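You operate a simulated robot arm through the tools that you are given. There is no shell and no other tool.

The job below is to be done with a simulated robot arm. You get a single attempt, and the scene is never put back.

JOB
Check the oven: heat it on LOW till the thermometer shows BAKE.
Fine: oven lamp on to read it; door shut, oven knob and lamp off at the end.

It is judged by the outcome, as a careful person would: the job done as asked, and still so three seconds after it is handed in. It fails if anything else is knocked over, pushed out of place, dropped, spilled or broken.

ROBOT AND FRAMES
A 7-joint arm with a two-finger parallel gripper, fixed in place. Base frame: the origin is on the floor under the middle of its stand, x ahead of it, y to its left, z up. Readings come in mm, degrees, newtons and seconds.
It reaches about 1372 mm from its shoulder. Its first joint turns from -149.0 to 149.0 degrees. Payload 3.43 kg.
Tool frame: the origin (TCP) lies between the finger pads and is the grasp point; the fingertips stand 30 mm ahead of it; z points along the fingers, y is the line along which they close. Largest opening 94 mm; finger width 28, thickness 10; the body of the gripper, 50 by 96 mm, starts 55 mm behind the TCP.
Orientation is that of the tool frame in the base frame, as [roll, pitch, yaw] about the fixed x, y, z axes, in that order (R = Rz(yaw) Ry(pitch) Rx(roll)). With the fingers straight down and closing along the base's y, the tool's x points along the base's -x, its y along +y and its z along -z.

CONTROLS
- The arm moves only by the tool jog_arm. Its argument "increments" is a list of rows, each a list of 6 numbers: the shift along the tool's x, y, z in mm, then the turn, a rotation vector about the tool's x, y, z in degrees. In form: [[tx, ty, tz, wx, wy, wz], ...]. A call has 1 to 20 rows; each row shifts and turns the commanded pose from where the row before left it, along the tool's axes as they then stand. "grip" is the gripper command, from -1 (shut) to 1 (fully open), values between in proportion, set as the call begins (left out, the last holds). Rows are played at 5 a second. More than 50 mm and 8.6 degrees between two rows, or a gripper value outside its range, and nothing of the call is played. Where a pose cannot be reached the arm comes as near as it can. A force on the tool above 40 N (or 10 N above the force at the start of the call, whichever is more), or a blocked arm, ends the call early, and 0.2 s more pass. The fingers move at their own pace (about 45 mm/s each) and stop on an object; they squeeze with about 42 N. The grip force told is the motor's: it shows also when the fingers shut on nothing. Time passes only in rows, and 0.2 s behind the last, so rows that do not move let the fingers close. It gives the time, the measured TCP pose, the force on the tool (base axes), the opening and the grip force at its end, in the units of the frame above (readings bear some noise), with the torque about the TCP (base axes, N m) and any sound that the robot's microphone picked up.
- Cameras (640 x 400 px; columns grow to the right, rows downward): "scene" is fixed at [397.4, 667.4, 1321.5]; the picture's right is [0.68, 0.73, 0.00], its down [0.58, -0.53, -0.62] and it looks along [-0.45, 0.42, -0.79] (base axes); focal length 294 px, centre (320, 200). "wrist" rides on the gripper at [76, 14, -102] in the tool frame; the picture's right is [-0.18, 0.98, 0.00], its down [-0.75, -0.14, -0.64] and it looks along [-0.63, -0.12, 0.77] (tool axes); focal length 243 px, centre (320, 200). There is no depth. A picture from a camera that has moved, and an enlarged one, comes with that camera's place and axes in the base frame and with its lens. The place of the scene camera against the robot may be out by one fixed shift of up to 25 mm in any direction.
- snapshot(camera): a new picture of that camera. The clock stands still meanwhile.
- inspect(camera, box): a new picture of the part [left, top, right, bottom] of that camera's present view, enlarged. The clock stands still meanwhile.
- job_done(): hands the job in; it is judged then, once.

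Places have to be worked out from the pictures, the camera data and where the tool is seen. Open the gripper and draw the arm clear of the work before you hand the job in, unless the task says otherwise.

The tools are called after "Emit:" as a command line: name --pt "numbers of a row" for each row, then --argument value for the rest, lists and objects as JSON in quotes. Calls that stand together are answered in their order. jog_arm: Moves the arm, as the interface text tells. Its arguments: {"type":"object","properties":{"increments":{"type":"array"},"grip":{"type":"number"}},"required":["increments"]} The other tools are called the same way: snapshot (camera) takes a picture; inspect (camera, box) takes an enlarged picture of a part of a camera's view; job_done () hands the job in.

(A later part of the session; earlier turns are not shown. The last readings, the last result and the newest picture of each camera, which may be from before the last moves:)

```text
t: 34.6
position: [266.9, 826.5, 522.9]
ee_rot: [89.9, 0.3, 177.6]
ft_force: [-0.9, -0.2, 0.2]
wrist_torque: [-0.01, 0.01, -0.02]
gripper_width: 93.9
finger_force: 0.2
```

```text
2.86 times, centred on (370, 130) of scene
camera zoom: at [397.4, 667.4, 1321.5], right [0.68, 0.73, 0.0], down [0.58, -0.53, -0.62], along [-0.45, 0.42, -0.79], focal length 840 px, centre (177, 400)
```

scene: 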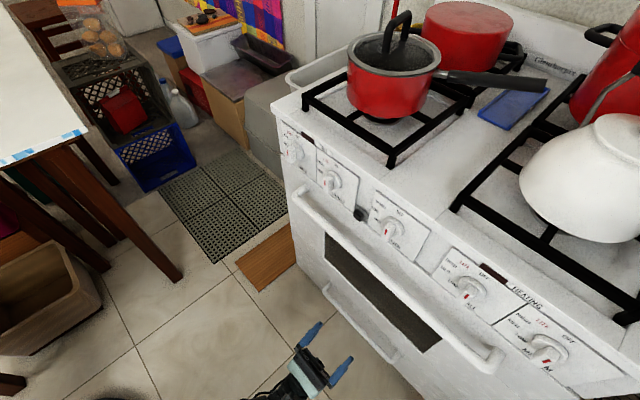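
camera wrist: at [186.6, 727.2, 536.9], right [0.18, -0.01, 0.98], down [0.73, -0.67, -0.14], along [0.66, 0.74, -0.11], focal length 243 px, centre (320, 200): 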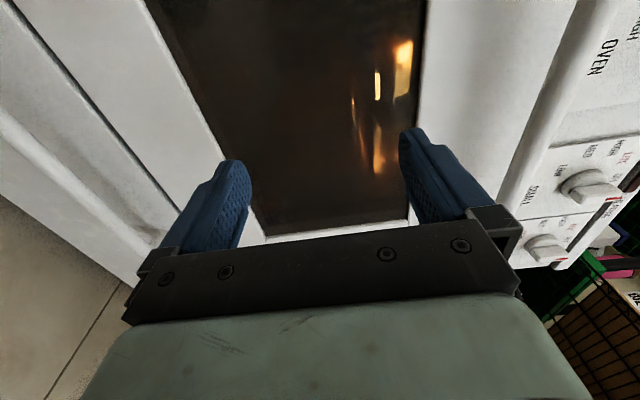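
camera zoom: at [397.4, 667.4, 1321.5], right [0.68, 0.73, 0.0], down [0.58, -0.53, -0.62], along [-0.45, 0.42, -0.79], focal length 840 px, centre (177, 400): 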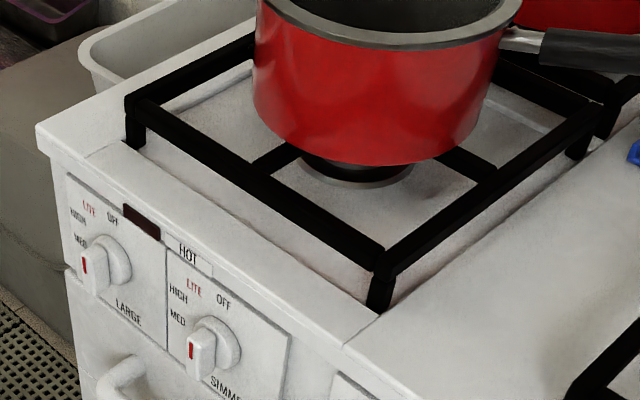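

No thermometer outside, so it must be in the oven, hidden by reflections. I'll return to the upright pose at a height chosen so that the dark gripper carriage, not the bright room, is what the glass reflects over the rack's front.

Emit:
jog_arm --pt "0 0 0 0 0 8.2" --pt "0 0 0 0 0 8.2" --pt "0 0 0 0 0 8.2" --pt "0 0 0 0 0 8.2" --pt "0 0 0 0 0 8.2" --pt "0 0 0 0 0 8.2" --pt "0 0 0 0 0 8.2" --pt "0 0 0 0 0 8.2" --pt "0 0 0 0 0 8.2" --pt "0 0 0 0 0 8.2" --pt "0 0 0 2 0 8" --pt "34 30 16 0 0 0" --pt "0 0 0 0 0 0"

Emit:
snapshot --camera "wrist"

Emit:
inspect --camera "wrist" --box '[260, 20, 400, 110]'

Emit:
inspect --camera "wrist" --box '[120, 40, 320, 170]'

```text
t: 37.4
position: [296.3, 841.6, 560.1]
ee_rot: [111.7, -89.8, 158.1]
ft_force: [-0.1, 0.1, -0.4]
wrist_torque: [-0.02, 0.02, -0.01]
gripper_width: 94.0
finger_force: 0.0
```

```text
taken
camera wrist: at [309.6, 739.6, 635.9], right [0.98, -0.01, -0.18], down [-0.14, -0.64, -0.75], along [-0.11, 0.77, -0.63], focal length 243 px, centre (320, 200)
```

wrist: 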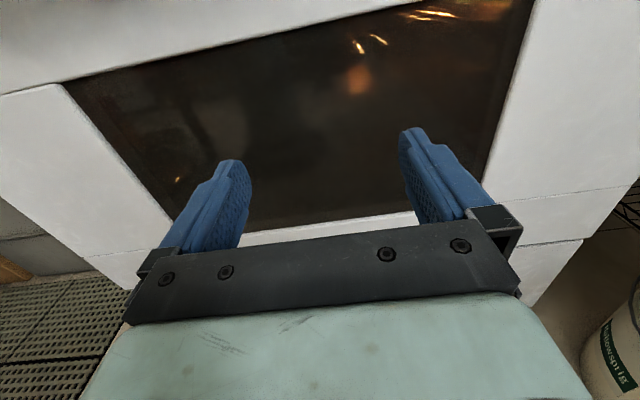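

```text
4.44 times, centred on (330, 65) of wrist
camera zoom: at [309.6, 739.6, 635.9], right [0.98, -0.01, -0.18], down [-0.14, -0.64, -0.75], along [-0.11, 0.77, -0.63], focal length 1078 px, centre (276, 800)
```

zoom: 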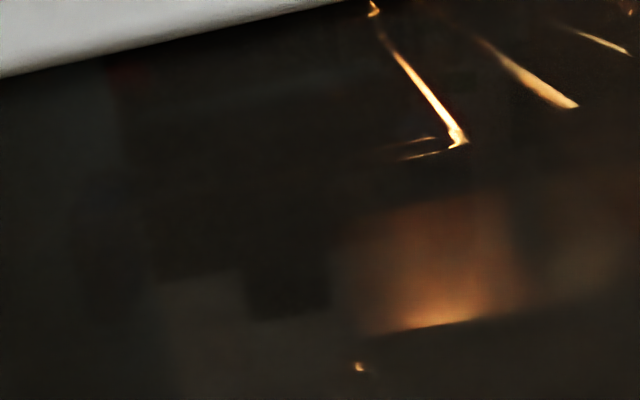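

```text
3.08 times, centred on (220, 105) of wrist
camera zoom: at [309.6, 739.6, 635.9], right [0.98, -0.01, -0.18], down [-0.14, -0.64, -0.75], along [-0.11, 0.77, -0.63], focal length 746 px, centre (628, 492)
```

zoom: 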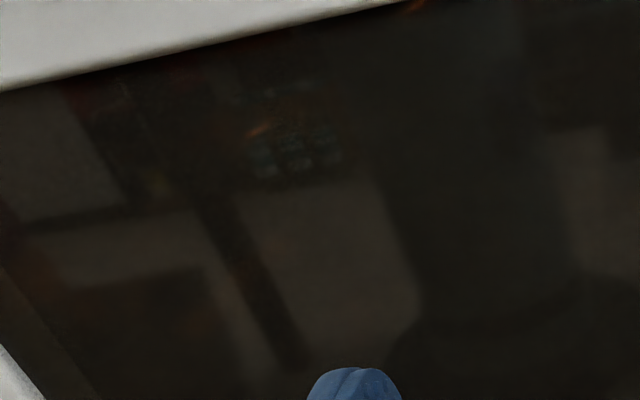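

Near the second lit edge (left) there's now a patterned patch with teal marks. I zoom in on it, and on the right plaque.

Emit:
inspect --camera "wrist" --box '[185, 70, 245, 110]'

Emit:
inspect --camera "wrist" --box '[325, 40, 375, 75]'

Emit:
inspect --camera "wrist" --box '[270, 50, 345, 110]'

```text
10.00 times, centred on (215, 90) of wrist
camera zoom: at [309.6, 739.6, 635.9], right [0.98, -0.01, -0.18], down [-0.14, -0.64, -0.75], along [-0.11, 0.77, -0.63], focal length 2426 px, centre (1370, 1300)
```

zoom: 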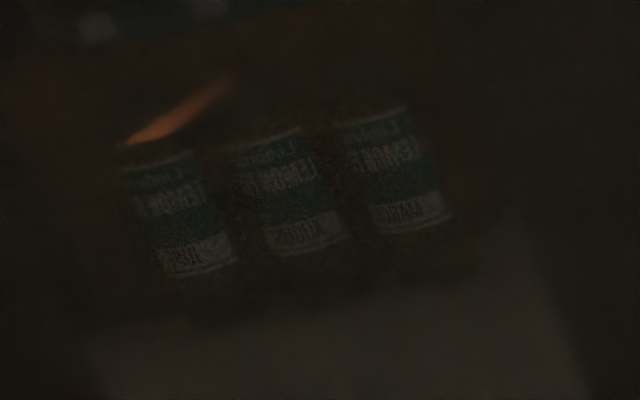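

```text
11.43 times, centred on (350, 58) of wrist
camera zoom: at [309.6, 739.6, 635.9], right [0.98, -0.01, -0.18], down [-0.14, -0.64, -0.75], along [-0.11, 0.77, -0.63], focal length 2773 px, centre (-23, 1829)
```

zoom: 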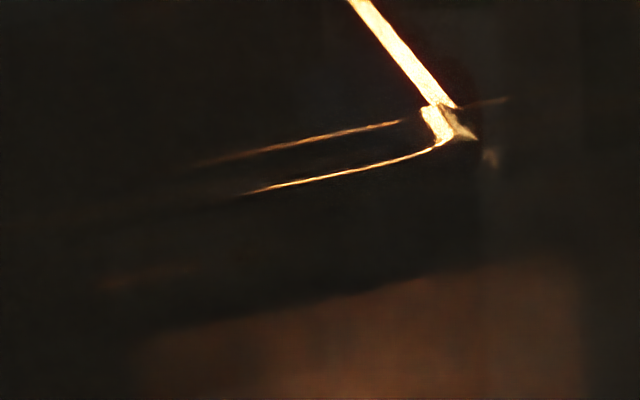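

```text
6.67 times, centred on (308, 80) of wrist
camera zoom: at [309.6, 739.6, 635.9], right [0.98, -0.01, -0.18], down [-0.14, -0.64, -0.75], along [-0.11, 0.77, -0.63], focal length 1618 px, centre (403, 1000)
```

zoom: 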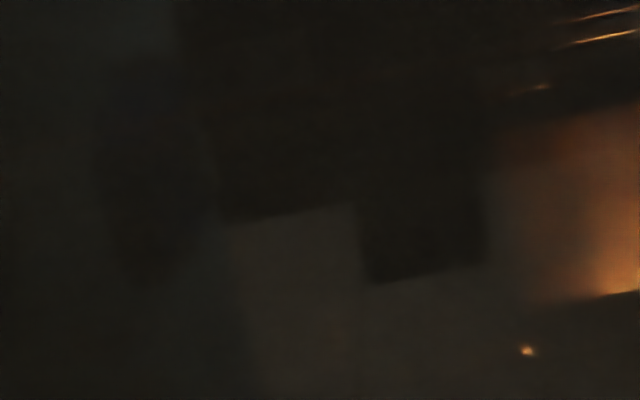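

The teal pattern is just mirrored cans in the room. There's one more small orange spot low on the left (178,179); I zoom there, and also on the strip of window just above the bottom edge.

Emit:
inspect --camera "wrist" --box '[140, 150, 220, 210]'

Emit:
inspect --camera "wrist" --box '[240, 100, 410, 235]'

Emit:
inspect --camera "wrist" --box '[390, 0, 530, 130]'

```text
6.67 times, centred on (180, 180) of wrist
camera zoom: at [309.6, 739.6, 635.9], right [0.98, -0.01, -0.18], down [-0.14, -0.64, -0.75], along [-0.11, 0.77, -0.63], focal length 1618 px, centre (1253, 333)
```

zoom: 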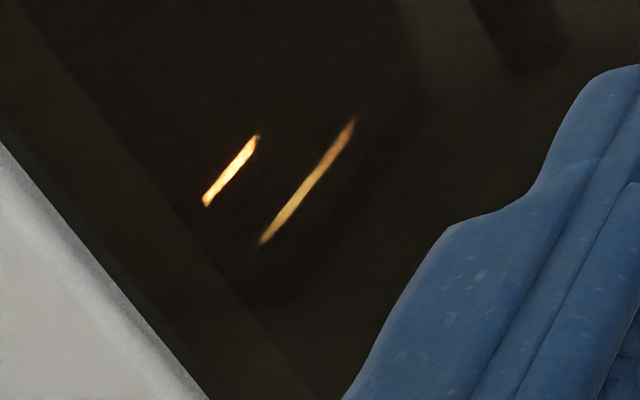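

```text
2.96 times, centred on (325, 168) of wrist
camera zoom: at [309.6, 739.6, 635.9], right [0.98, -0.01, -0.18], down [-0.14, -0.64, -0.75], along [-0.11, 0.77, -0.63], focal length 719 px, centre (305, 296)
```

zoom: 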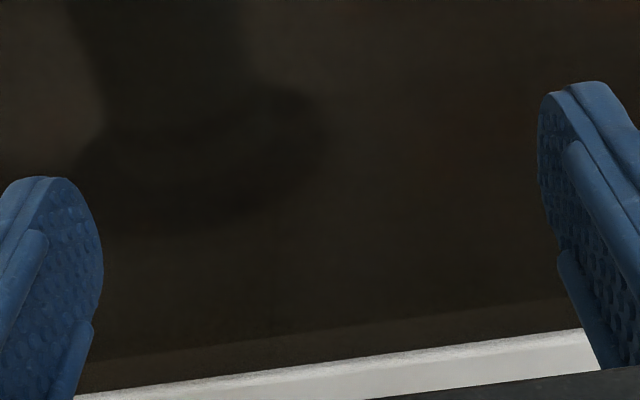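

```text
3.08 times, centred on (460, 65) of wrist
camera zoom: at [309.6, 739.6, 635.9], right [0.98, -0.01, -0.18], down [-0.14, -0.64, -0.75], along [-0.11, 0.77, -0.63], focal length 746 px, centre (-111, 615)
```

zoom: 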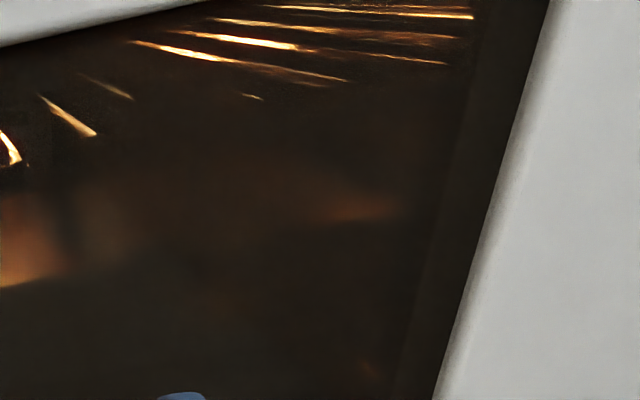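

The interior remains dark apart from lamp glints, so I'll move on to setting the oven to LOW and see whether things become readable. First I go up in front of the oven knob with the gripper half closed and verify alignment.

Emit:
jog_arm --pt "46.3 -4.5 4 0 0 0" --pt "46.3 -4.5 4 0 0 0" --pt "46.3 -4.5 4 0 0 0" --pt "46.3 -4.5 4 0 0 0" --pt "46.3 -4.5 4 0 0 0" --pt "46.3 -4.5 4 0 0 0" --pt "0 0 0 0 0 0" --grip 0.1

Emit:
snapshot --camera "wrist"

Emit:
inspect --camera "wrist" --box '[240, 40, 400, 180]'

```text
t: 39.0
position: [272.2, 869.3, 837.0]
ee_rot: [111.7, -89.7, 157.8]
ft_force: [0.7, 0.4, -0.3]
wrist_torque: [-0.01, 0.01, -0.02]
gripper_width: 51.9
finger_force: 0.1
```

```text
taken
camera wrist: at [284.8, 765.9, 912.3], right [0.98, -0.01, -0.18], down [-0.14, -0.64, -0.75], along [-0.11, 0.77, -0.63], focal length 243 px, centre (320, 200)
```

wrist: 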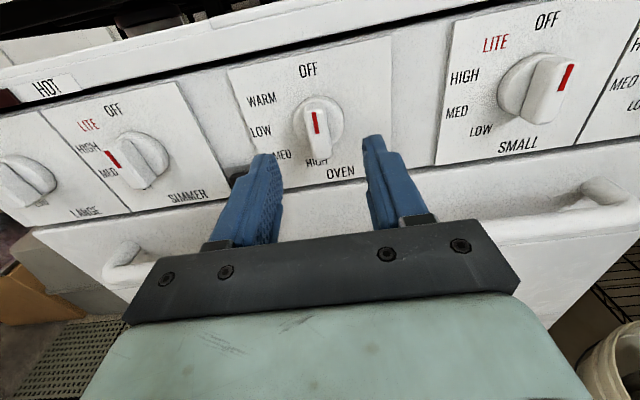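

```text
2.86 times, centred on (320, 110) of wrist
camera zoom: at [284.8, 765.9, 912.3], right [0.98, -0.01, -0.18], down [-0.14, -0.64, -0.75], along [-0.11, 0.77, -0.63], focal length 693 px, centre (320, 457)
```

zoom: 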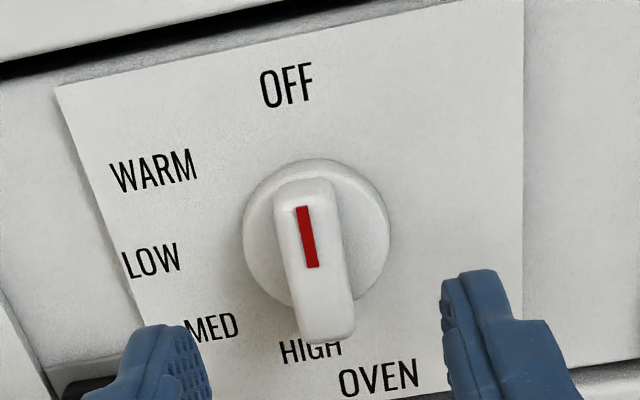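

Alignment is good: the knob axis is at about (271, 837.5), and LOW measures ≈95° anticlockwise from OFF. I advance so the fingertips straddle the fin, stopping short of the disc.

Emit:
jog_arm --pt "0 0 25 0 0 0" --pt "0 0 20 0 0 0" --pt "0 0 6 0 0 0" --pt "0 0 0 0 0 0"

Emit:
inspect --camera "wrist" --box '[240, 60, 420, 220]'

Emit:
inspect --camera "scene" --box '[340, 170, 450, 260]'

```text
t: 40.0
position: [269.3, 917.3, 835.8]
ee_rot: [109.3, -89.9, 160.5]
ft_force: [0.2, 0.7, -0.4]
wrist_torque: [-0.04, -0.01, -0.01]
gripper_width: 52.1
finger_force: 0.0
```

```text
2.50 times, centred on (330, 140) of wrist
camera zoom: at [283.1, 815.2, 912.4], right [0.98, -0.01, -0.18], down [-0.14, -0.64, -0.75], along [-0.11, 0.77, -0.63], focal length 606 px, centre (295, 350)
```

zoom: 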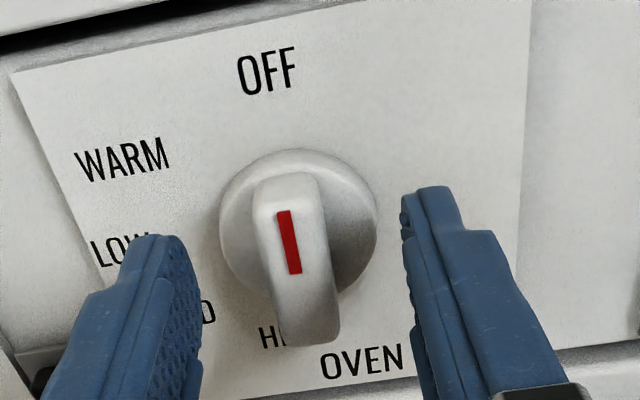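

```text
4.44 times, centred on (395, 215) of scene
camera zoom: at [397.4, 667.4, 1321.5], right [0.68, 0.73, 0.0], down [0.58, -0.53, -0.62], along [-0.45, 0.42, -0.79], focal length 1306 px, centre (-13, 133)
```

zoom: 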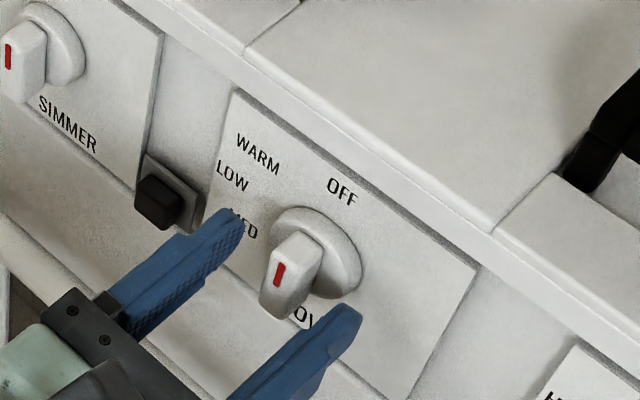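

The fingers straddle the fin symmetrically. I go 4 mm deeper and close on it.

Emit:
jog_arm --pt "1 1 4 0 0 0" --pt "0 0 0 0 0 0"

Emit:
jog_arm --pt "0 0 0 0 0 0" --pt "0 0 0 0 0 0" --pt "0 0 0 0 0 0" --grip -1

Emit:
inspect --camera "wrist" --box '[240, 60, 420, 220]'

```text
t: 40.6
position: [270.8, 922.7, 837.3]
ee_rot: [109.3, -89.8, 160.5]
ft_force: [0.0, 0.6, -0.6]
wrist_torque: [0.0, 0.0, 0.01]
gripper_width: 51.6
finger_force: 0.1
```

```text
t: 41.4
position: [270.2, 920.9, 836.8]
ee_rot: [103.1, -89.7, 166.7]
ft_force: [-6.0, -0.4, -1.1]
wrist_torque: [-0.17, 0.03, 0.43]
gripper_width: 15.9
finger_force: 31.3
```

```text
2.50 times, centred on (330, 140) of wrist
camera zoom: at [283.4, 819.1, 913.4], right [0.98, 0.0, -0.18], down [-0.14, -0.64, -0.75], along [-0.11, 0.77, -0.63], focal length 606 px, centre (295, 350)
```

zoom: 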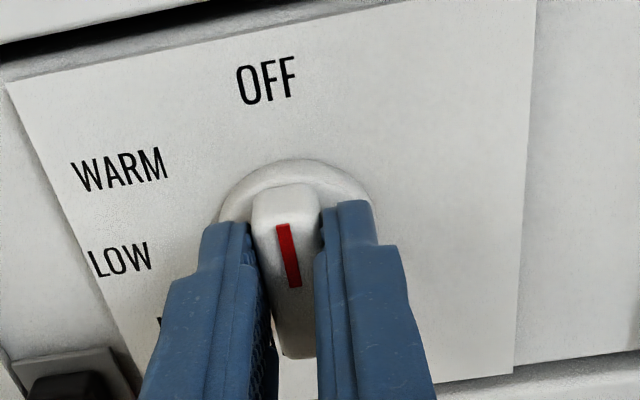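

Firm grip on the fin (15.9 mm). I make a small centering shift and start turning anticlockwise, first by about 24° to see that the knob follows.

Emit:
jog_arm --pt "0 -1 0 0 0 0" --pt "0 0 0 0 0 -8" --pt "0 0 0 0 0 -8" --pt "0 0 0 0 0 -8"

Emit:
inspect --camera "wrist" --box '[240, 60, 420, 220]'

```text
t: 42.4
position: [266.9, 921.8, 837.5]
ee_rot: [90.2, -65.5, 179.6]
ft_force: [-9.9, -4.5, -7.4]
wrist_torque: [0.86, 0.09, 0.89]
gripper_width: 16.1
finger_force: 45.5
```

```text
2.50 times, centred on (330, 140) of wrist
camera zoom: at [248.9, 819.2, 912.0], right [0.97, 0.0, 0.24], down [0.18, -0.64, -0.74], along [0.16, 0.77, -0.62], focal length 606 px, centre (295, 350)
```

zoom: 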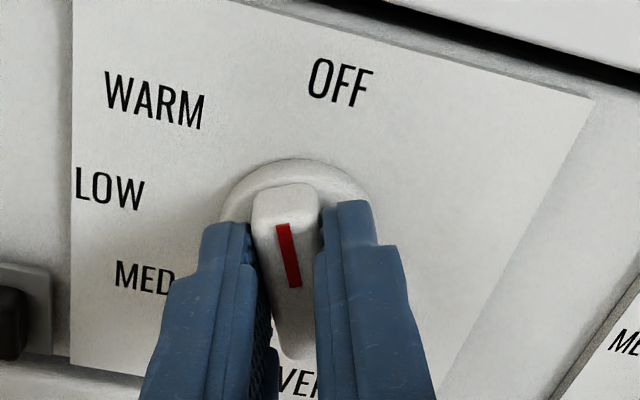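

The knob follows cleanly. I apply a small compliance correction and continue to about 95° total (LOW).

Emit:
jog_arm --pt "-0.7 -1.5 0 0 0 -8" --pt "0 0 0 0 0 -8" --pt "0 0 0 0 0 -8" --pt "0 0 0 0 0 -8" --pt "0 0 0 0 0 -8" --pt "0 0 0 0 0 -8"

Emit:
inspect --camera "wrist" --box '[220, 40, 440, 220]'

```text
t: 43.6
position: [265.4, 922.8, 835.2]
ee_rot: [90.1, -26.0, -180.0]
ft_force: [-6.8, 1.5, -1.1]
wrist_torque: [-0.33, 0.05, -0.71]
gripper_width: 15.8
finger_force: 45.2
stopped in row 6: the force on the tool passed its limit at 42 N (the readings are from after the stop); the commanded pose is now the measured one
```

```text
2.22 times, centred on (330, 130) of wrist
camera zoom: at [202.9, 819.2, 880.5], right [0.6, 0.0, 0.8], down [0.62, -0.64, -0.46], along [0.52, 0.77, -0.38], focal length 539 px, centre (298, 356)
```

zoom: 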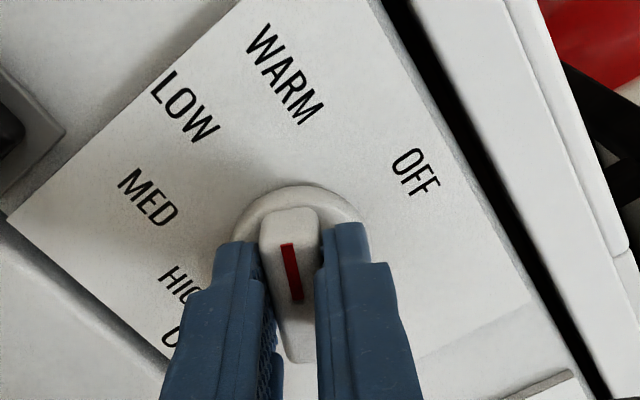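

The knob is now at WARM (~64°); the stop was from side load due to a slight axis offset (axis nearer (269, 833)). I continue the remaining ~31° with a compensating shift.

Emit:
jog_arm --pt "-0.1 -0.5 0 0 0 -7.8" --pt "-0.1 -0.5 0 0 0 -7.8" --pt "-0.1 -0.5 0 0 0 -7.8" --pt "-0.1 -0.5 0 0 0 -7.8"

Emit:
inspect --camera "wrist" --box '[200, 20, 440, 220]'

Emit:
snapshot --camera "scene"

```text
t: 44.6
position: [264.5, 920.9, 832.1]
ee_rot: [90.3, 5.4, -180.0]
ft_force: [-20.4, 5.2, -15.6]
wrist_torque: [-0.07, 0.13, -0.56]
gripper_width: 15.8
finger_force: 44.9
```

```text
2.00 times, centred on (320, 120) of wrist
camera zoom: at [187.6, 819.0, 838.7], right [0.09, 0.0, 1.0], down [0.76, -0.64, -0.07], along [0.64, 0.77, -0.06], focal length 485 px, centre (320, 360)
```

zoom: 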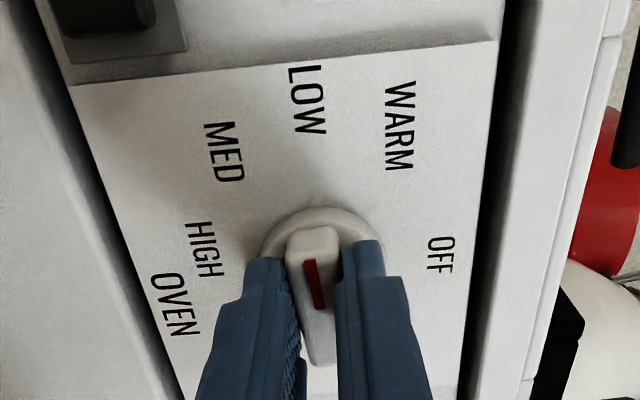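

```text
taken
```

scene: 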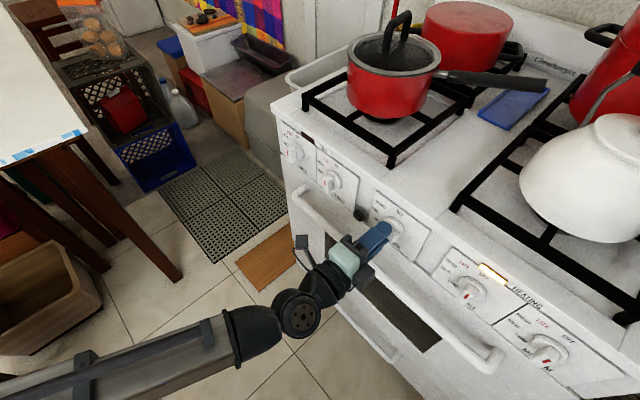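

The HEATING light is on and the mark points at LOW (~95°). I check the window through the scene camera while time is stopped.

Emit:
inspect --camera "scene" --box '[320, 225, 450, 355]'

Emit:
inspect --camera "scene" --box '[470, 255, 520, 290]'

```text
3.08 times, centred on (385, 290) of scene
camera zoom: at [397.4, 667.4, 1321.5], right [0.68, 0.73, 0.0], down [0.58, -0.53, -0.62], along [-0.45, 0.42, -0.79], focal length 904 px, centre (120, -77)
```

zoom: 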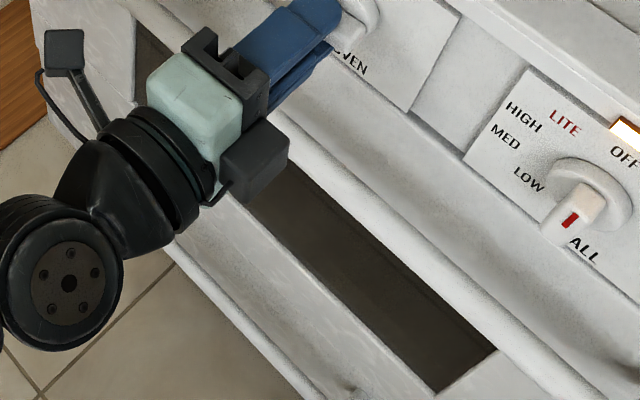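

```text
11.43 times, centred on (495, 272) of scene
camera zoom: at [397.4, 667.4, 1321.5], right [0.68, 0.73, 0.0], down [0.58, -0.53, -0.62], along [-0.45, 0.42, -0.79], focal length 3360 px, centre (-1680, -629)
```

zoom: 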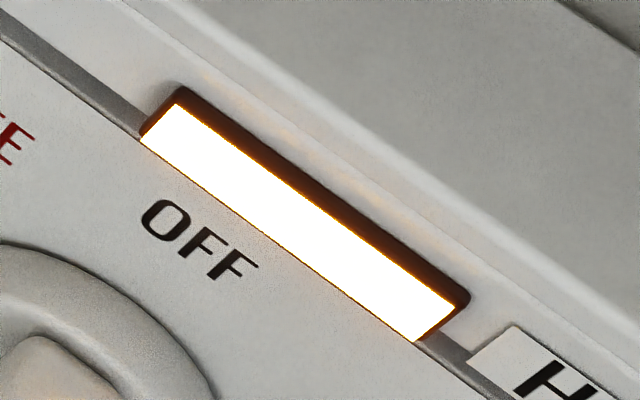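

Heating is confirmed. I open, withdraw straight back, then go down in front of the door while turning the tool upright so the wrist camera can watch the window.

Emit:
jog_arm --pt "0 0 0 0 0 0" --pt "0 0 0 0 0 0" --pt "0 0 -40 0 0 0" --pt "0 0 -35 0 0 0" --pt "2.4 -24.9 0 0 0 8.2" --pt "-1.2 -25 0 0 0 8.2" --pt "-4.8 -24.5 0 0 0 8.2" --pt "-8.2 -23.6 0 0 0 8.2" --pt "-11.5 -22.2 0 0 0 8.2" --pt "-14.6 -20.3 0 0 0 8.2" --pt "-17.3 -18 0 0 0 8.2" --pt "-19.7 -15.4 0 0 0 8.2" --pt "-21.7 -12.4 0 0 0 8.2" --pt "-23.2 -9.2 0 0 0 8.2" --pt "-24.3 -5.8 0 0 0 8.2" --pt "0 0 0 0 0 5" --grip 0.3

Emit:
snapshot --camera "wrist"

Emit:
inspect --camera "scene" --box '[340, 170, 450, 260]'

```text
t: 48.0
position: [265.5, 845.4, 556.9]
ee_rot: [-124.5, -89.8, 34.4]
ft_force: [-0.6, 0.1, 0.3]
wrist_torque: [0.02, -0.01, 0.01]
gripper_width: 61.3
finger_force: 0.0
```

```text
taken
camera wrist: at [279.3, 742.8, 633.8], right [0.98, 0.0, -0.19], down [-0.14, -0.64, -0.75], along [-0.12, 0.77, -0.63], focal length 243 px, centre (320, 200)
```

wrist: 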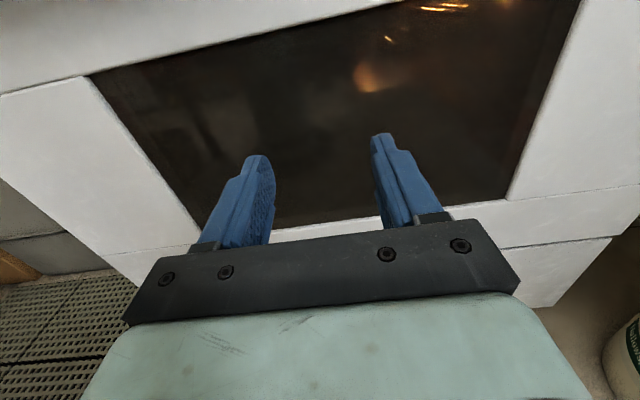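

```text
4.44 times, centred on (395, 215) of scene
camera zoom: at [397.4, 667.4, 1321.5], right [0.68, 0.73, 0.0], down [0.58, -0.53, -0.62], along [-0.45, 0.42, -0.79], focal length 1306 px, centre (-13, 133)
```

zoom: 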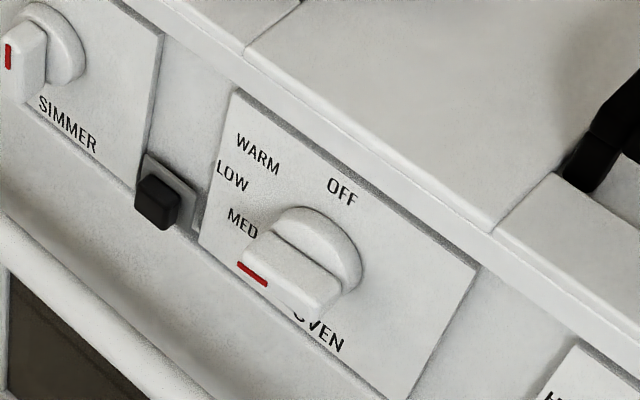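

The knob stays at LOW. I zoom into the window to look for a change or for the dial.

Emit:
inspect --camera "wrist" --box '[270, 10, 450, 140]'

Emit:
inspect --camera "wrist" --box '[100, 40, 300, 180]'

Emit:
inspect --camera "wrist" --box '[400, 0, 590, 200]'

```text
3.08 times, centred on (360, 75) of wrist
camera zoom: at [279.3, 742.8, 633.8], right [0.98, 0.0, -0.19], down [-0.14, -0.64, -0.75], along [-0.12, 0.77, -0.63], focal length 746 px, centre (197, 585)
```

zoom: 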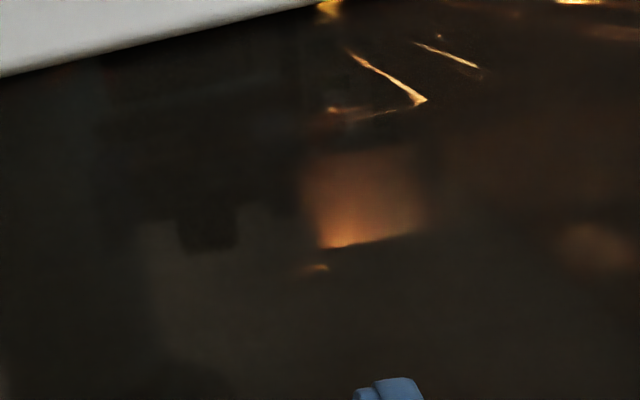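

```text
2.86 times, centred on (200, 110) of wrist
camera zoom: at [279.3, 742.8, 633.8], right [0.98, 0.0, -0.19], down [-0.14, -0.64, -0.75], along [-0.12, 0.77, -0.63], focal length 693 px, centre (663, 457)
```

zoom: 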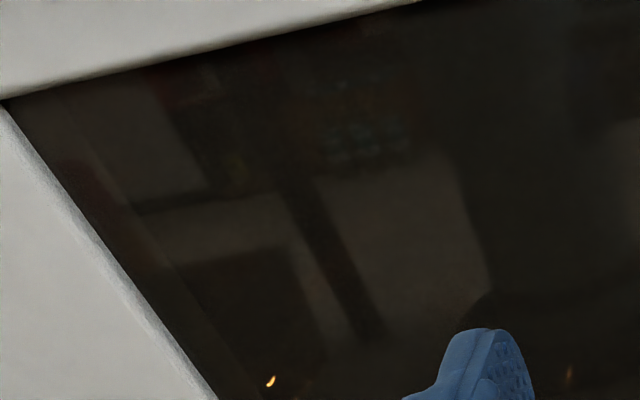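

```text
2.00 times, centred on (495, 100) of wrist
camera zoom: at [279.3, 742.8, 633.8], right [0.98, 0.0, -0.19], down [-0.14, -0.64, -0.75], along [-0.12, 0.77, -0.63], focal length 485 px, centre (-30, 400)
```

zoom: 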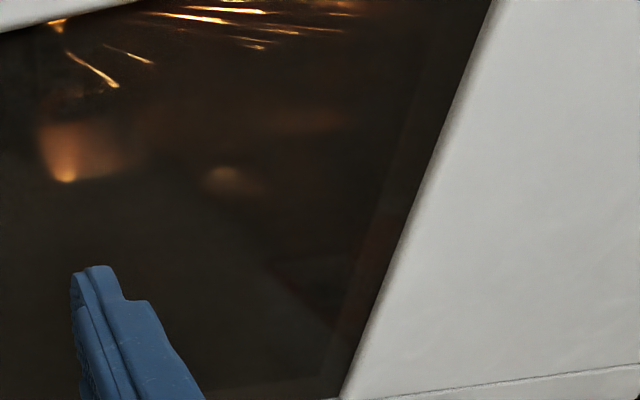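

No element glow; I look again at the plaque on the rack's front bar at very high magnification from this position.

Emit:
inspect --camera "wrist" --box '[350, 34, 396, 64]'

Emit:
inspect --camera "wrist" --box '[325, 40, 371, 70]'

```text
13.33 times, centred on (373, 49) of wrist
camera zoom: at [279.3, 742.8, 633.8], right [0.98, 0.0, -0.19], down [-0.14, -0.64, -0.75], along [-0.12, 0.77, -0.63], focal length 3235 px, centre (-387, 2213)
```

zoom: 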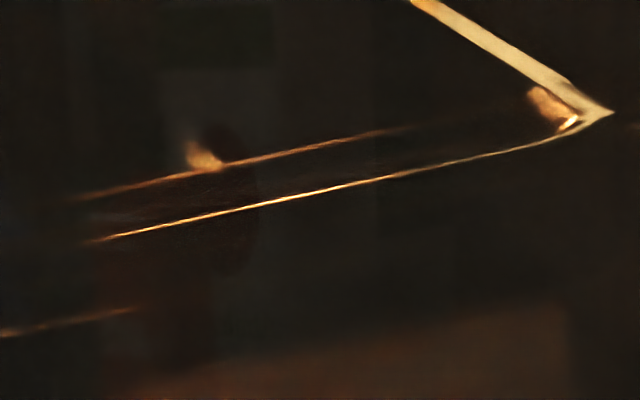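

```text
13.33 times, centred on (348, 55) of wrist
camera zoom: at [279.3, 742.8, 633.8], right [0.98, 0.0, -0.19], down [-0.14, -0.64, -0.75], along [-0.12, 0.77, -0.63], focal length 3235 px, centre (-53, 2133)
```

zoom: 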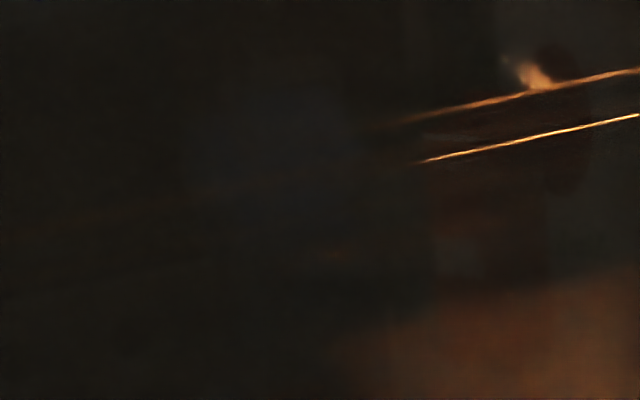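

The lit lines are just the rack's front rail and wire ends. I check two other small glints low in the cavity near (287,171) and (184,173).

Emit:
inspect --camera "wrist" --box '[270, 140, 360, 210]'

Emit:
inspect --camera "wrist" --box '[160, 150, 230, 200]'

```text
5.71 times, centred on (315, 175) of wrist
camera zoom: at [279.3, 742.8, 633.8], right [0.98, 0.0, -0.19], down [-0.14, -0.64, -0.75], along [-0.12, 0.77, -0.63], focal length 1386 px, centre (349, 343)
```

zoom: 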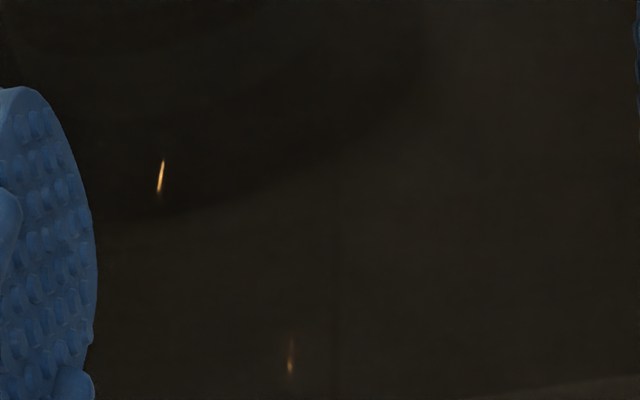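

```text
8.00 times, centred on (195, 175) of wrist
camera zoom: at [279.3, 742.8, 633.8], right [0.98, 0.0, -0.19], down [-0.14, -0.64, -0.75], along [-0.12, 0.77, -0.63], focal length 1941 px, centre (1320, 400)
```

zoom: 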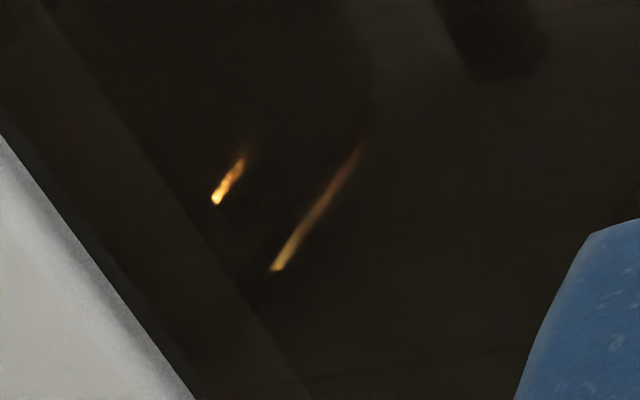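

A useful find: the sharp left edge of the back-wall glow triangulates to an occluder at about (317, 1112, 540) – and the small glint (318, 1113, 507) lies on it too. So something hangs below the rack near x≈265–317, y≈1112, z≈500–580. I zoom right there.

Emit:
inspect --camera "wrist" --box '[285, 55, 375, 120]'

Emit:
inspect --camera "wrist" --box '[305, 65, 355, 100]'

```text
6.15 times, centred on (330, 88) of wrist
camera zoom: at [279.3, 742.8, 633.8], right [0.98, 0.0, -0.19], down [-0.14, -0.64, -0.75], along [-0.12, 0.77, -0.63], focal length 1493 px, centre (258, 892)
```

zoom: 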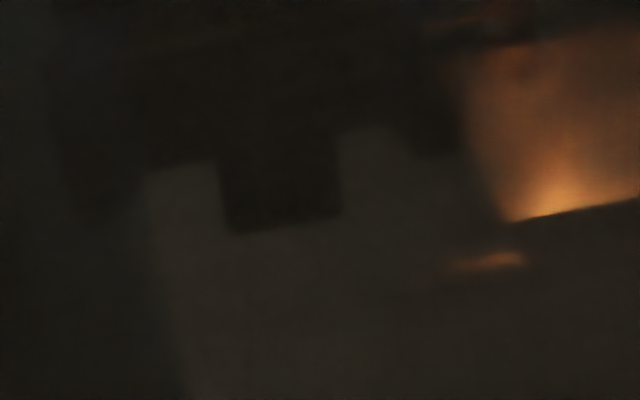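

```text
11.43 times, centred on (330, 82) of wrist
camera zoom: at [279.3, 742.8, 633.8], right [0.98, 0.0, -0.19], down [-0.14, -0.64, -0.75], along [-0.12, 0.77, -0.63], focal length 2773 px, centre (206, 1543)
```

zoom: 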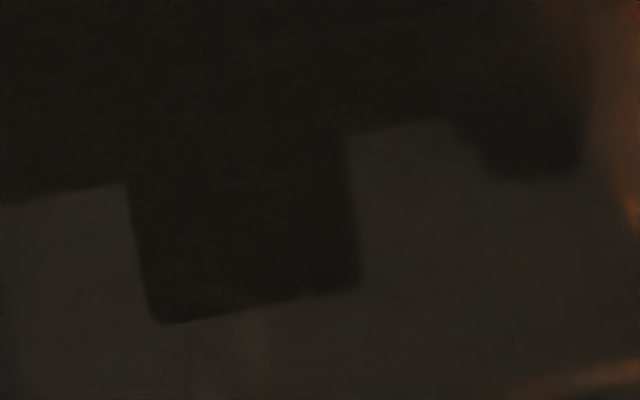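

I'll look from further back and nearly level, like a person standing off, so the whole window is in the clear part of the image and lines of sight into the cavity are shallower.

Emit:
jog_arm --pt "-8 0 -45 0 3 0" --pt "-8 0 -45 0 3 0" --pt "-8 0 -45 0 3 0" --pt "-8 0 -45 0 3 0" --pt "-8 0 -45 0 1 0" --pt "0 0 0 0 0 0"

Emit:
snapshot --camera "wrist"

Emit:
inspect --camera "wrist" --box '[220, 20, 440, 150]'

```text
t: 49.4
position: [263.2, 624.2, 496.4]
ee_rot: [-0.2, -77.1, -90.0]
ft_force: [-0.3, 0.4, -0.2]
wrist_torque: [0.01, 0.01, 0.02]
gripper_width: 61.1
finger_force: 0.0
```

```text
taken
camera wrist: at [277.5, 507.2, 546.1], right [0.98, 0.04, -0.18], down [-0.14, -0.46, -0.88], along [-0.12, 0.89, -0.44], focal length 243 px, centre (320, 200)
```

wrist: 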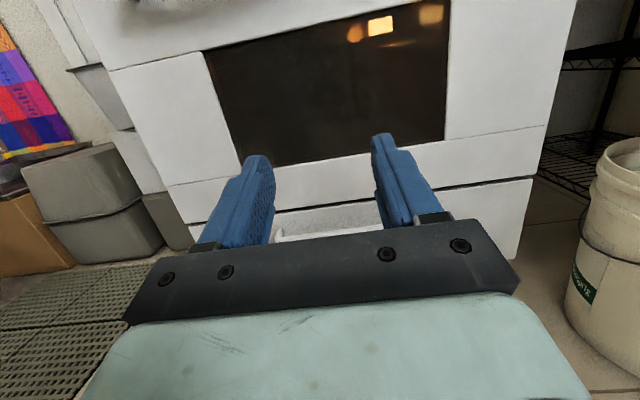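

```text
2.91 times, centred on (330, 85) of wrist
camera zoom: at [277.5, 507.2, 546.1], right [0.98, 0.04, -0.18], down [-0.14, -0.46, -0.88], along [-0.12, 0.89, -0.44], focal length 706 px, centre (291, 534)
```

zoom: 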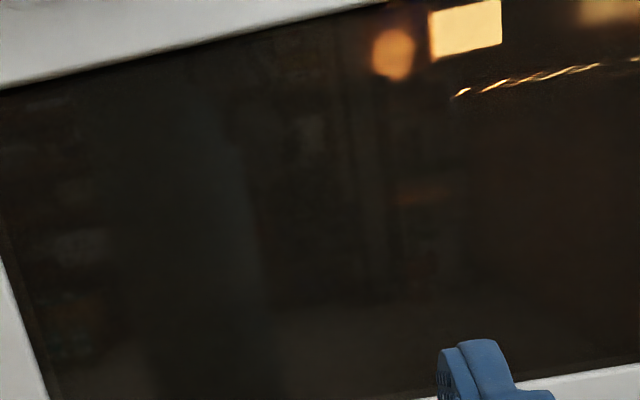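

From here the rack is edge-on with nothing readable at centre or right. The left third of the oven is still unexplored, so I shift left for a straight-on look there.

Emit:
jog_arm --pt "-4 -35 22 0 0 0" --pt "-4 -35 22 0 0 0" --pt "-4 -35 22 0 0 0" --pt "-4 -35 22 0 0 0" --pt "0 0 0 0 0 0"

Emit:
snapshot --camera "wrist"

Emit:
inspect --camera "wrist" --box '[230, 0, 450, 150]'

Emit:
inspect --camera "wrist" --box '[250, 30, 340, 90]'

```text
t: 50.6
position: [158.0, 711.4, 500.9]
ee_rot: [1.5, -77.3, -90.0]
ft_force: [-0.3, 0.7, 0.3]
wrist_torque: [-0.02, -0.02, 0.0]
gripper_width: 61.0
finger_force: 0.0
out of reach, approached as far as the arm can: row 3, 4
```

```text
taken
camera wrist: at [176.6, 594.9, 552.1], right [0.98, 0.07, -0.17], down [-0.12, -0.47, -0.88], along [-0.14, 0.88, -0.45], focal length 243 px, centre (320, 200)
```

wrist: 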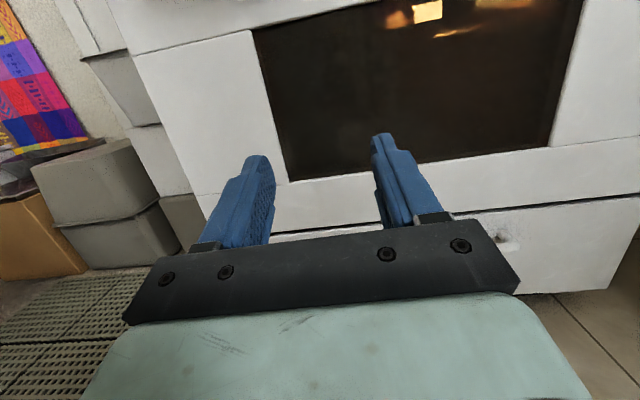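

```text
2.67 times, centred on (340, 75) of wrist
camera zoom: at [176.6, 594.9, 552.1], right [0.98, 0.07, -0.17], down [-0.12, -0.47, -0.88], along [-0.14, 0.88, -0.45], focal length 647 px, centre (267, 533)
```

zoom: 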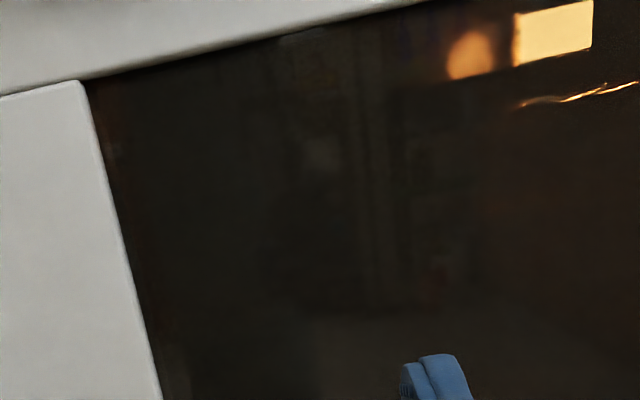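

```text
6.67 times, centred on (295, 60) of wrist
camera zoom: at [176.6, 594.9, 552.1], right [0.98, 0.07, -0.17], down [-0.12, -0.47, -0.88], along [-0.14, 0.88, -0.45], focal length 1618 px, centre (487, 1133)
```

zoom: 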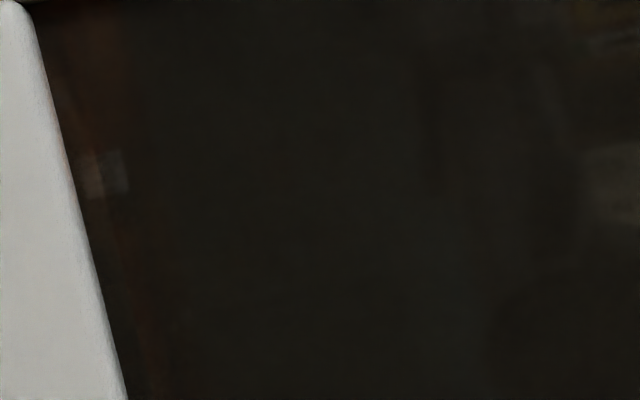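

Still nothing readable on the left from this height. One more quick look at the left part of the rack from above (through the top of the window), then I'll decide.

Emit:
jog_arm --pt "28 0 34 0 -4.2 0" --pt "28 0 34 0 -4.2 0" --pt "28 0 34 -0.7 -4.2 0" --pt "28 0 20 -0.7 0 0" --pt "0 0 0 0 0 0"

Emit:
snapshot --camera "wrist"

Emit:
inspect --camera "wrist" --box '[220, 60, 420, 200]'

Emit:
inspect --camera "wrist" --box '[400, 40, 600, 170]'

```text
t: 51.8
position: [164.0, 816.2, 627.7]
ee_rot: [-11.4, -89.8, -80.1]
ft_force: [-0.3, 0.5, 0.7]
wrist_torque: [-0.02, 0.05, 0.0]
gripper_width: 61.2
finger_force: 0.1
out of reach, approached as far as the arm can: row 1
```

```text
taken
camera wrist: at [175.0, 713.4, 703.6], right [0.98, -0.02, -0.18], down [-0.16, -0.64, -0.76], along [-0.1, 0.77, -0.63], focal length 243 px, centre (320, 200)
```

wrist: 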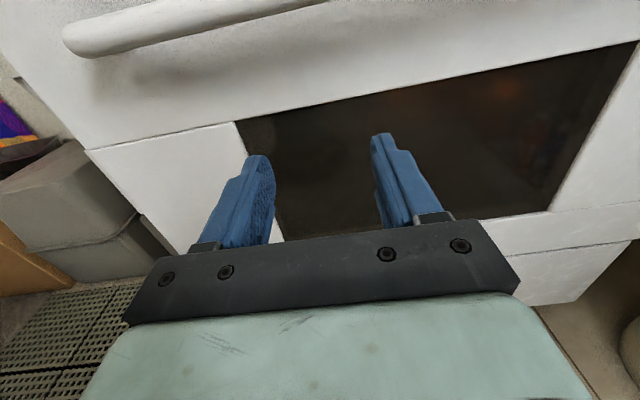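

```text
2.86 times, centred on (320, 130) of wrist
camera zoom: at [175.0, 713.4, 703.6], right [0.98, -0.02, -0.18], down [-0.16, -0.64, -0.76], along [-0.1, 0.77, -0.63], focal length 693 px, centre (320, 400)
```

zoom: 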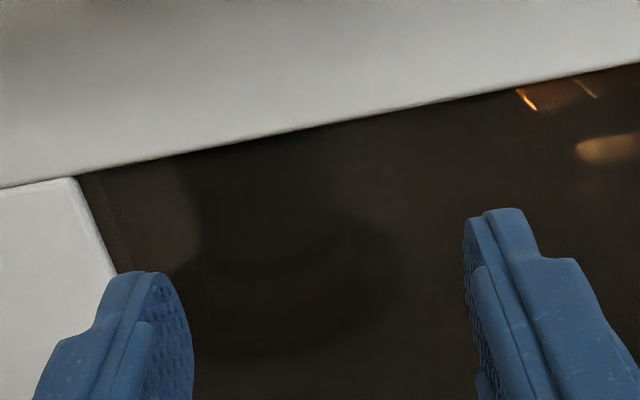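

```text
3.08 times, centred on (500, 105) of wrist
camera zoom: at [175.0, 713.4, 703.6], right [0.98, -0.02, -0.18], down [-0.16, -0.64, -0.76], along [-0.1, 0.77, -0.63], focal length 746 px, centre (-234, 492)
```

zoom: 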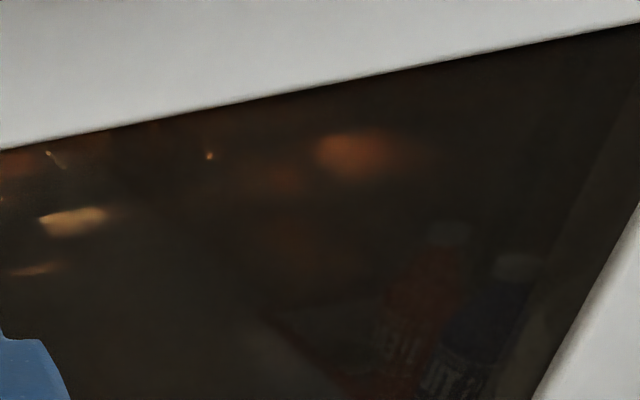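

No luck there either. As a fallback I consider easing the door open to read the thermometer directly; first I measure the handle precisely from this view.

Emit:
inspect --camera "wrist" --box '[50, 0, 330, 110]'

Emit:
inspect --camera "scene" --box '[280, 170, 520, 390]'

```text
2.29 times, centred on (190, 55) of wrist
camera zoom: at [175.0, 713.4, 703.6], right [0.98, -0.02, -0.18], down [-0.16, -0.64, -0.76], along [-0.1, 0.77, -0.63], focal length 555 px, centre (617, 531)
```

zoom: 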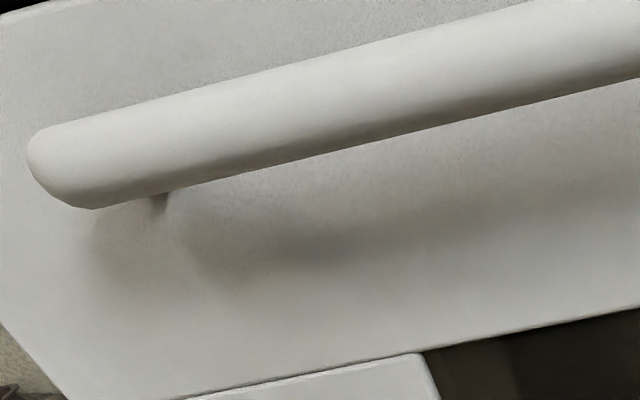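

```text
1.82 times, centred on (400, 280) of scene
camera zoom: at [397.4, 667.4, 1321.5], right [0.68, 0.73, 0.0], down [0.58, -0.53, -0.62], along [-0.45, 0.42, -0.79], focal length 534 px, centre (174, 54)
```

zoom: 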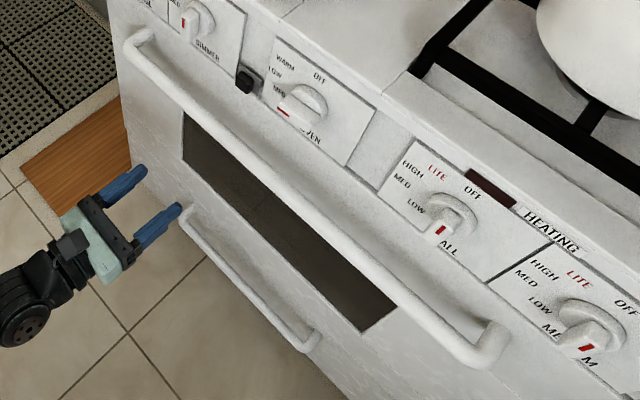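

Notable: the HEATING light is now dark while the knob still seems at LOW. I zoom in on both to check.

Emit:
inspect --camera "scene" --box '[365, 185, 440, 250]'

Emit:
inspect --camera "scene" --box '[455, 240, 545, 310]'

Emit:
inspect --camera "scene" --box '[275, 105, 365, 175]'

```text
6.15 times, centred on (402, 218) of scene
camera zoom: at [397.4, 667.4, 1321.5], right [0.68, 0.73, 0.0], down [0.58, -0.53, -0.62], along [-0.45, 0.42, -0.79], focal length 1809 px, centre (-188, 92)
```

zoom: 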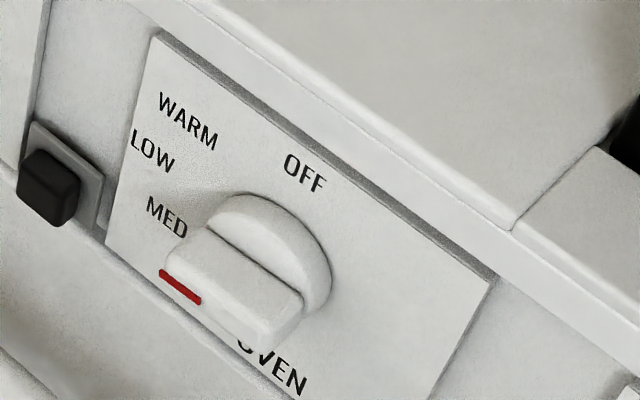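

```text
5.71 times, centred on (500, 275) of scene
camera zoom: at [397.4, 667.4, 1321.5], right [0.68, 0.73, 0.0], down [0.58, -0.53, -0.62], along [-0.45, 0.42, -0.79], focal length 1680 px, centre (-709, -229)
```

zoom: 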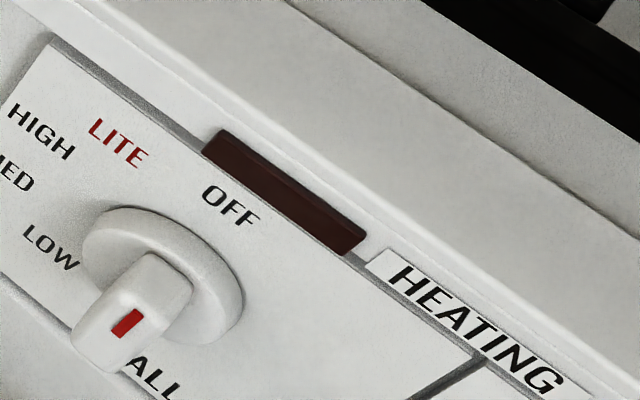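

```text
5.71 times, centred on (320, 140) of scene
camera zoom: at [397.4, 667.4, 1321.5], right [0.68, 0.73, 0.0], down [0.58, -0.53, -0.62], along [-0.45, 0.42, -0.79], focal length 1680 px, centre (320, 543)
```

zoom: 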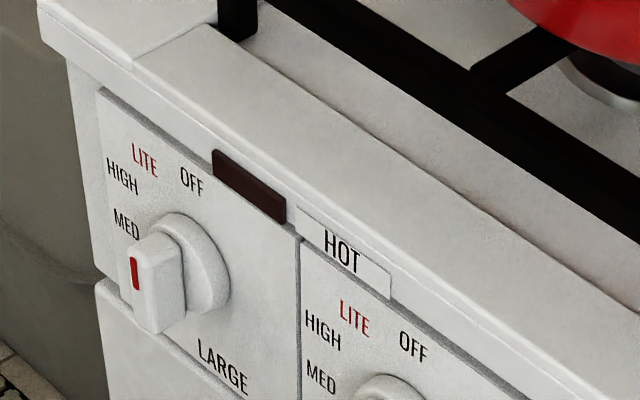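

The knob is still at LOW but the HEATING lamp has gone out, so the oven is evidently thermostat-controlled and has reached LOW's set point. I wait a few seconds in place and watch the indicator cycle.

Emit:
jog_arm --pt "0 0 0 0 0 0" --pt "0 0 0 0 0 0" --pt "0 0 0 0 0 0" --pt "0 0 0 0 0 0" --pt "0 0 0 0 0 0" --pt "0 0 0 0 0 0" --pt "0 0 0 0 0 0" --pt "0 0 0 0 0 0" --pt "0 0 0 0 0 0" --pt "0 0 0 0 0 0"

Emit:
inspect --camera "scene" --box '[440, 230, 560, 320]'

Emit:
inspect --camera "wrist" --box '[240, 60, 420, 200]'

```text
t: 54.0
position: [163.0, 815.3, 629.2]
ee_rot: [-11.4, -89.6, -80.1]
ft_force: [0.2, -0.2, -0.2]
wrist_torque: [0.03, 0.05, 0.0]
gripper_width: 61.0
finger_force: 0.1
```

```text
4.44 times, centred on (500, 275) of scene
camera zoom: at [397.4, 667.4, 1321.5], right [0.68, 0.73, 0.0], down [0.58, -0.53, -0.62], along [-0.45, 0.42, -0.79], focal length 1306 px, centre (-480, -133)
```

zoom: 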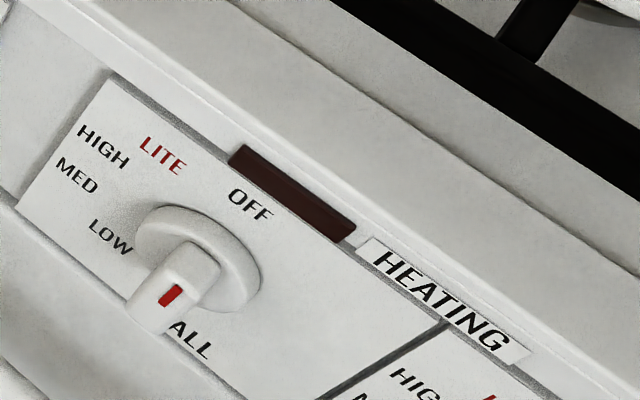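

```text
2.86 times, centred on (330, 130) of wrist
camera zoom: at [175.1, 713.1, 703.3], right [0.98, -0.02, -0.19], down [-0.16, -0.63, -0.76], along [-0.1, 0.77, -0.63], focal length 693 px, centre (291, 400)
```

zoom: 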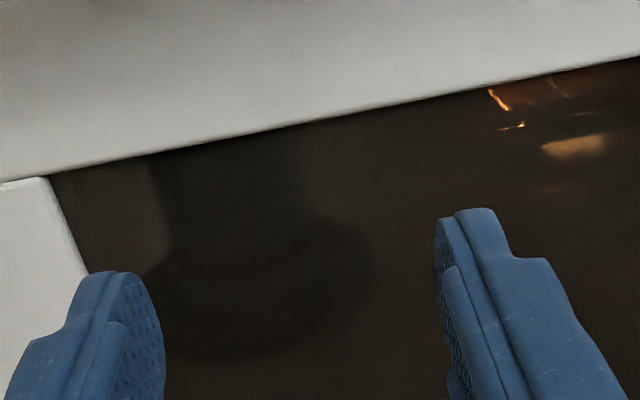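

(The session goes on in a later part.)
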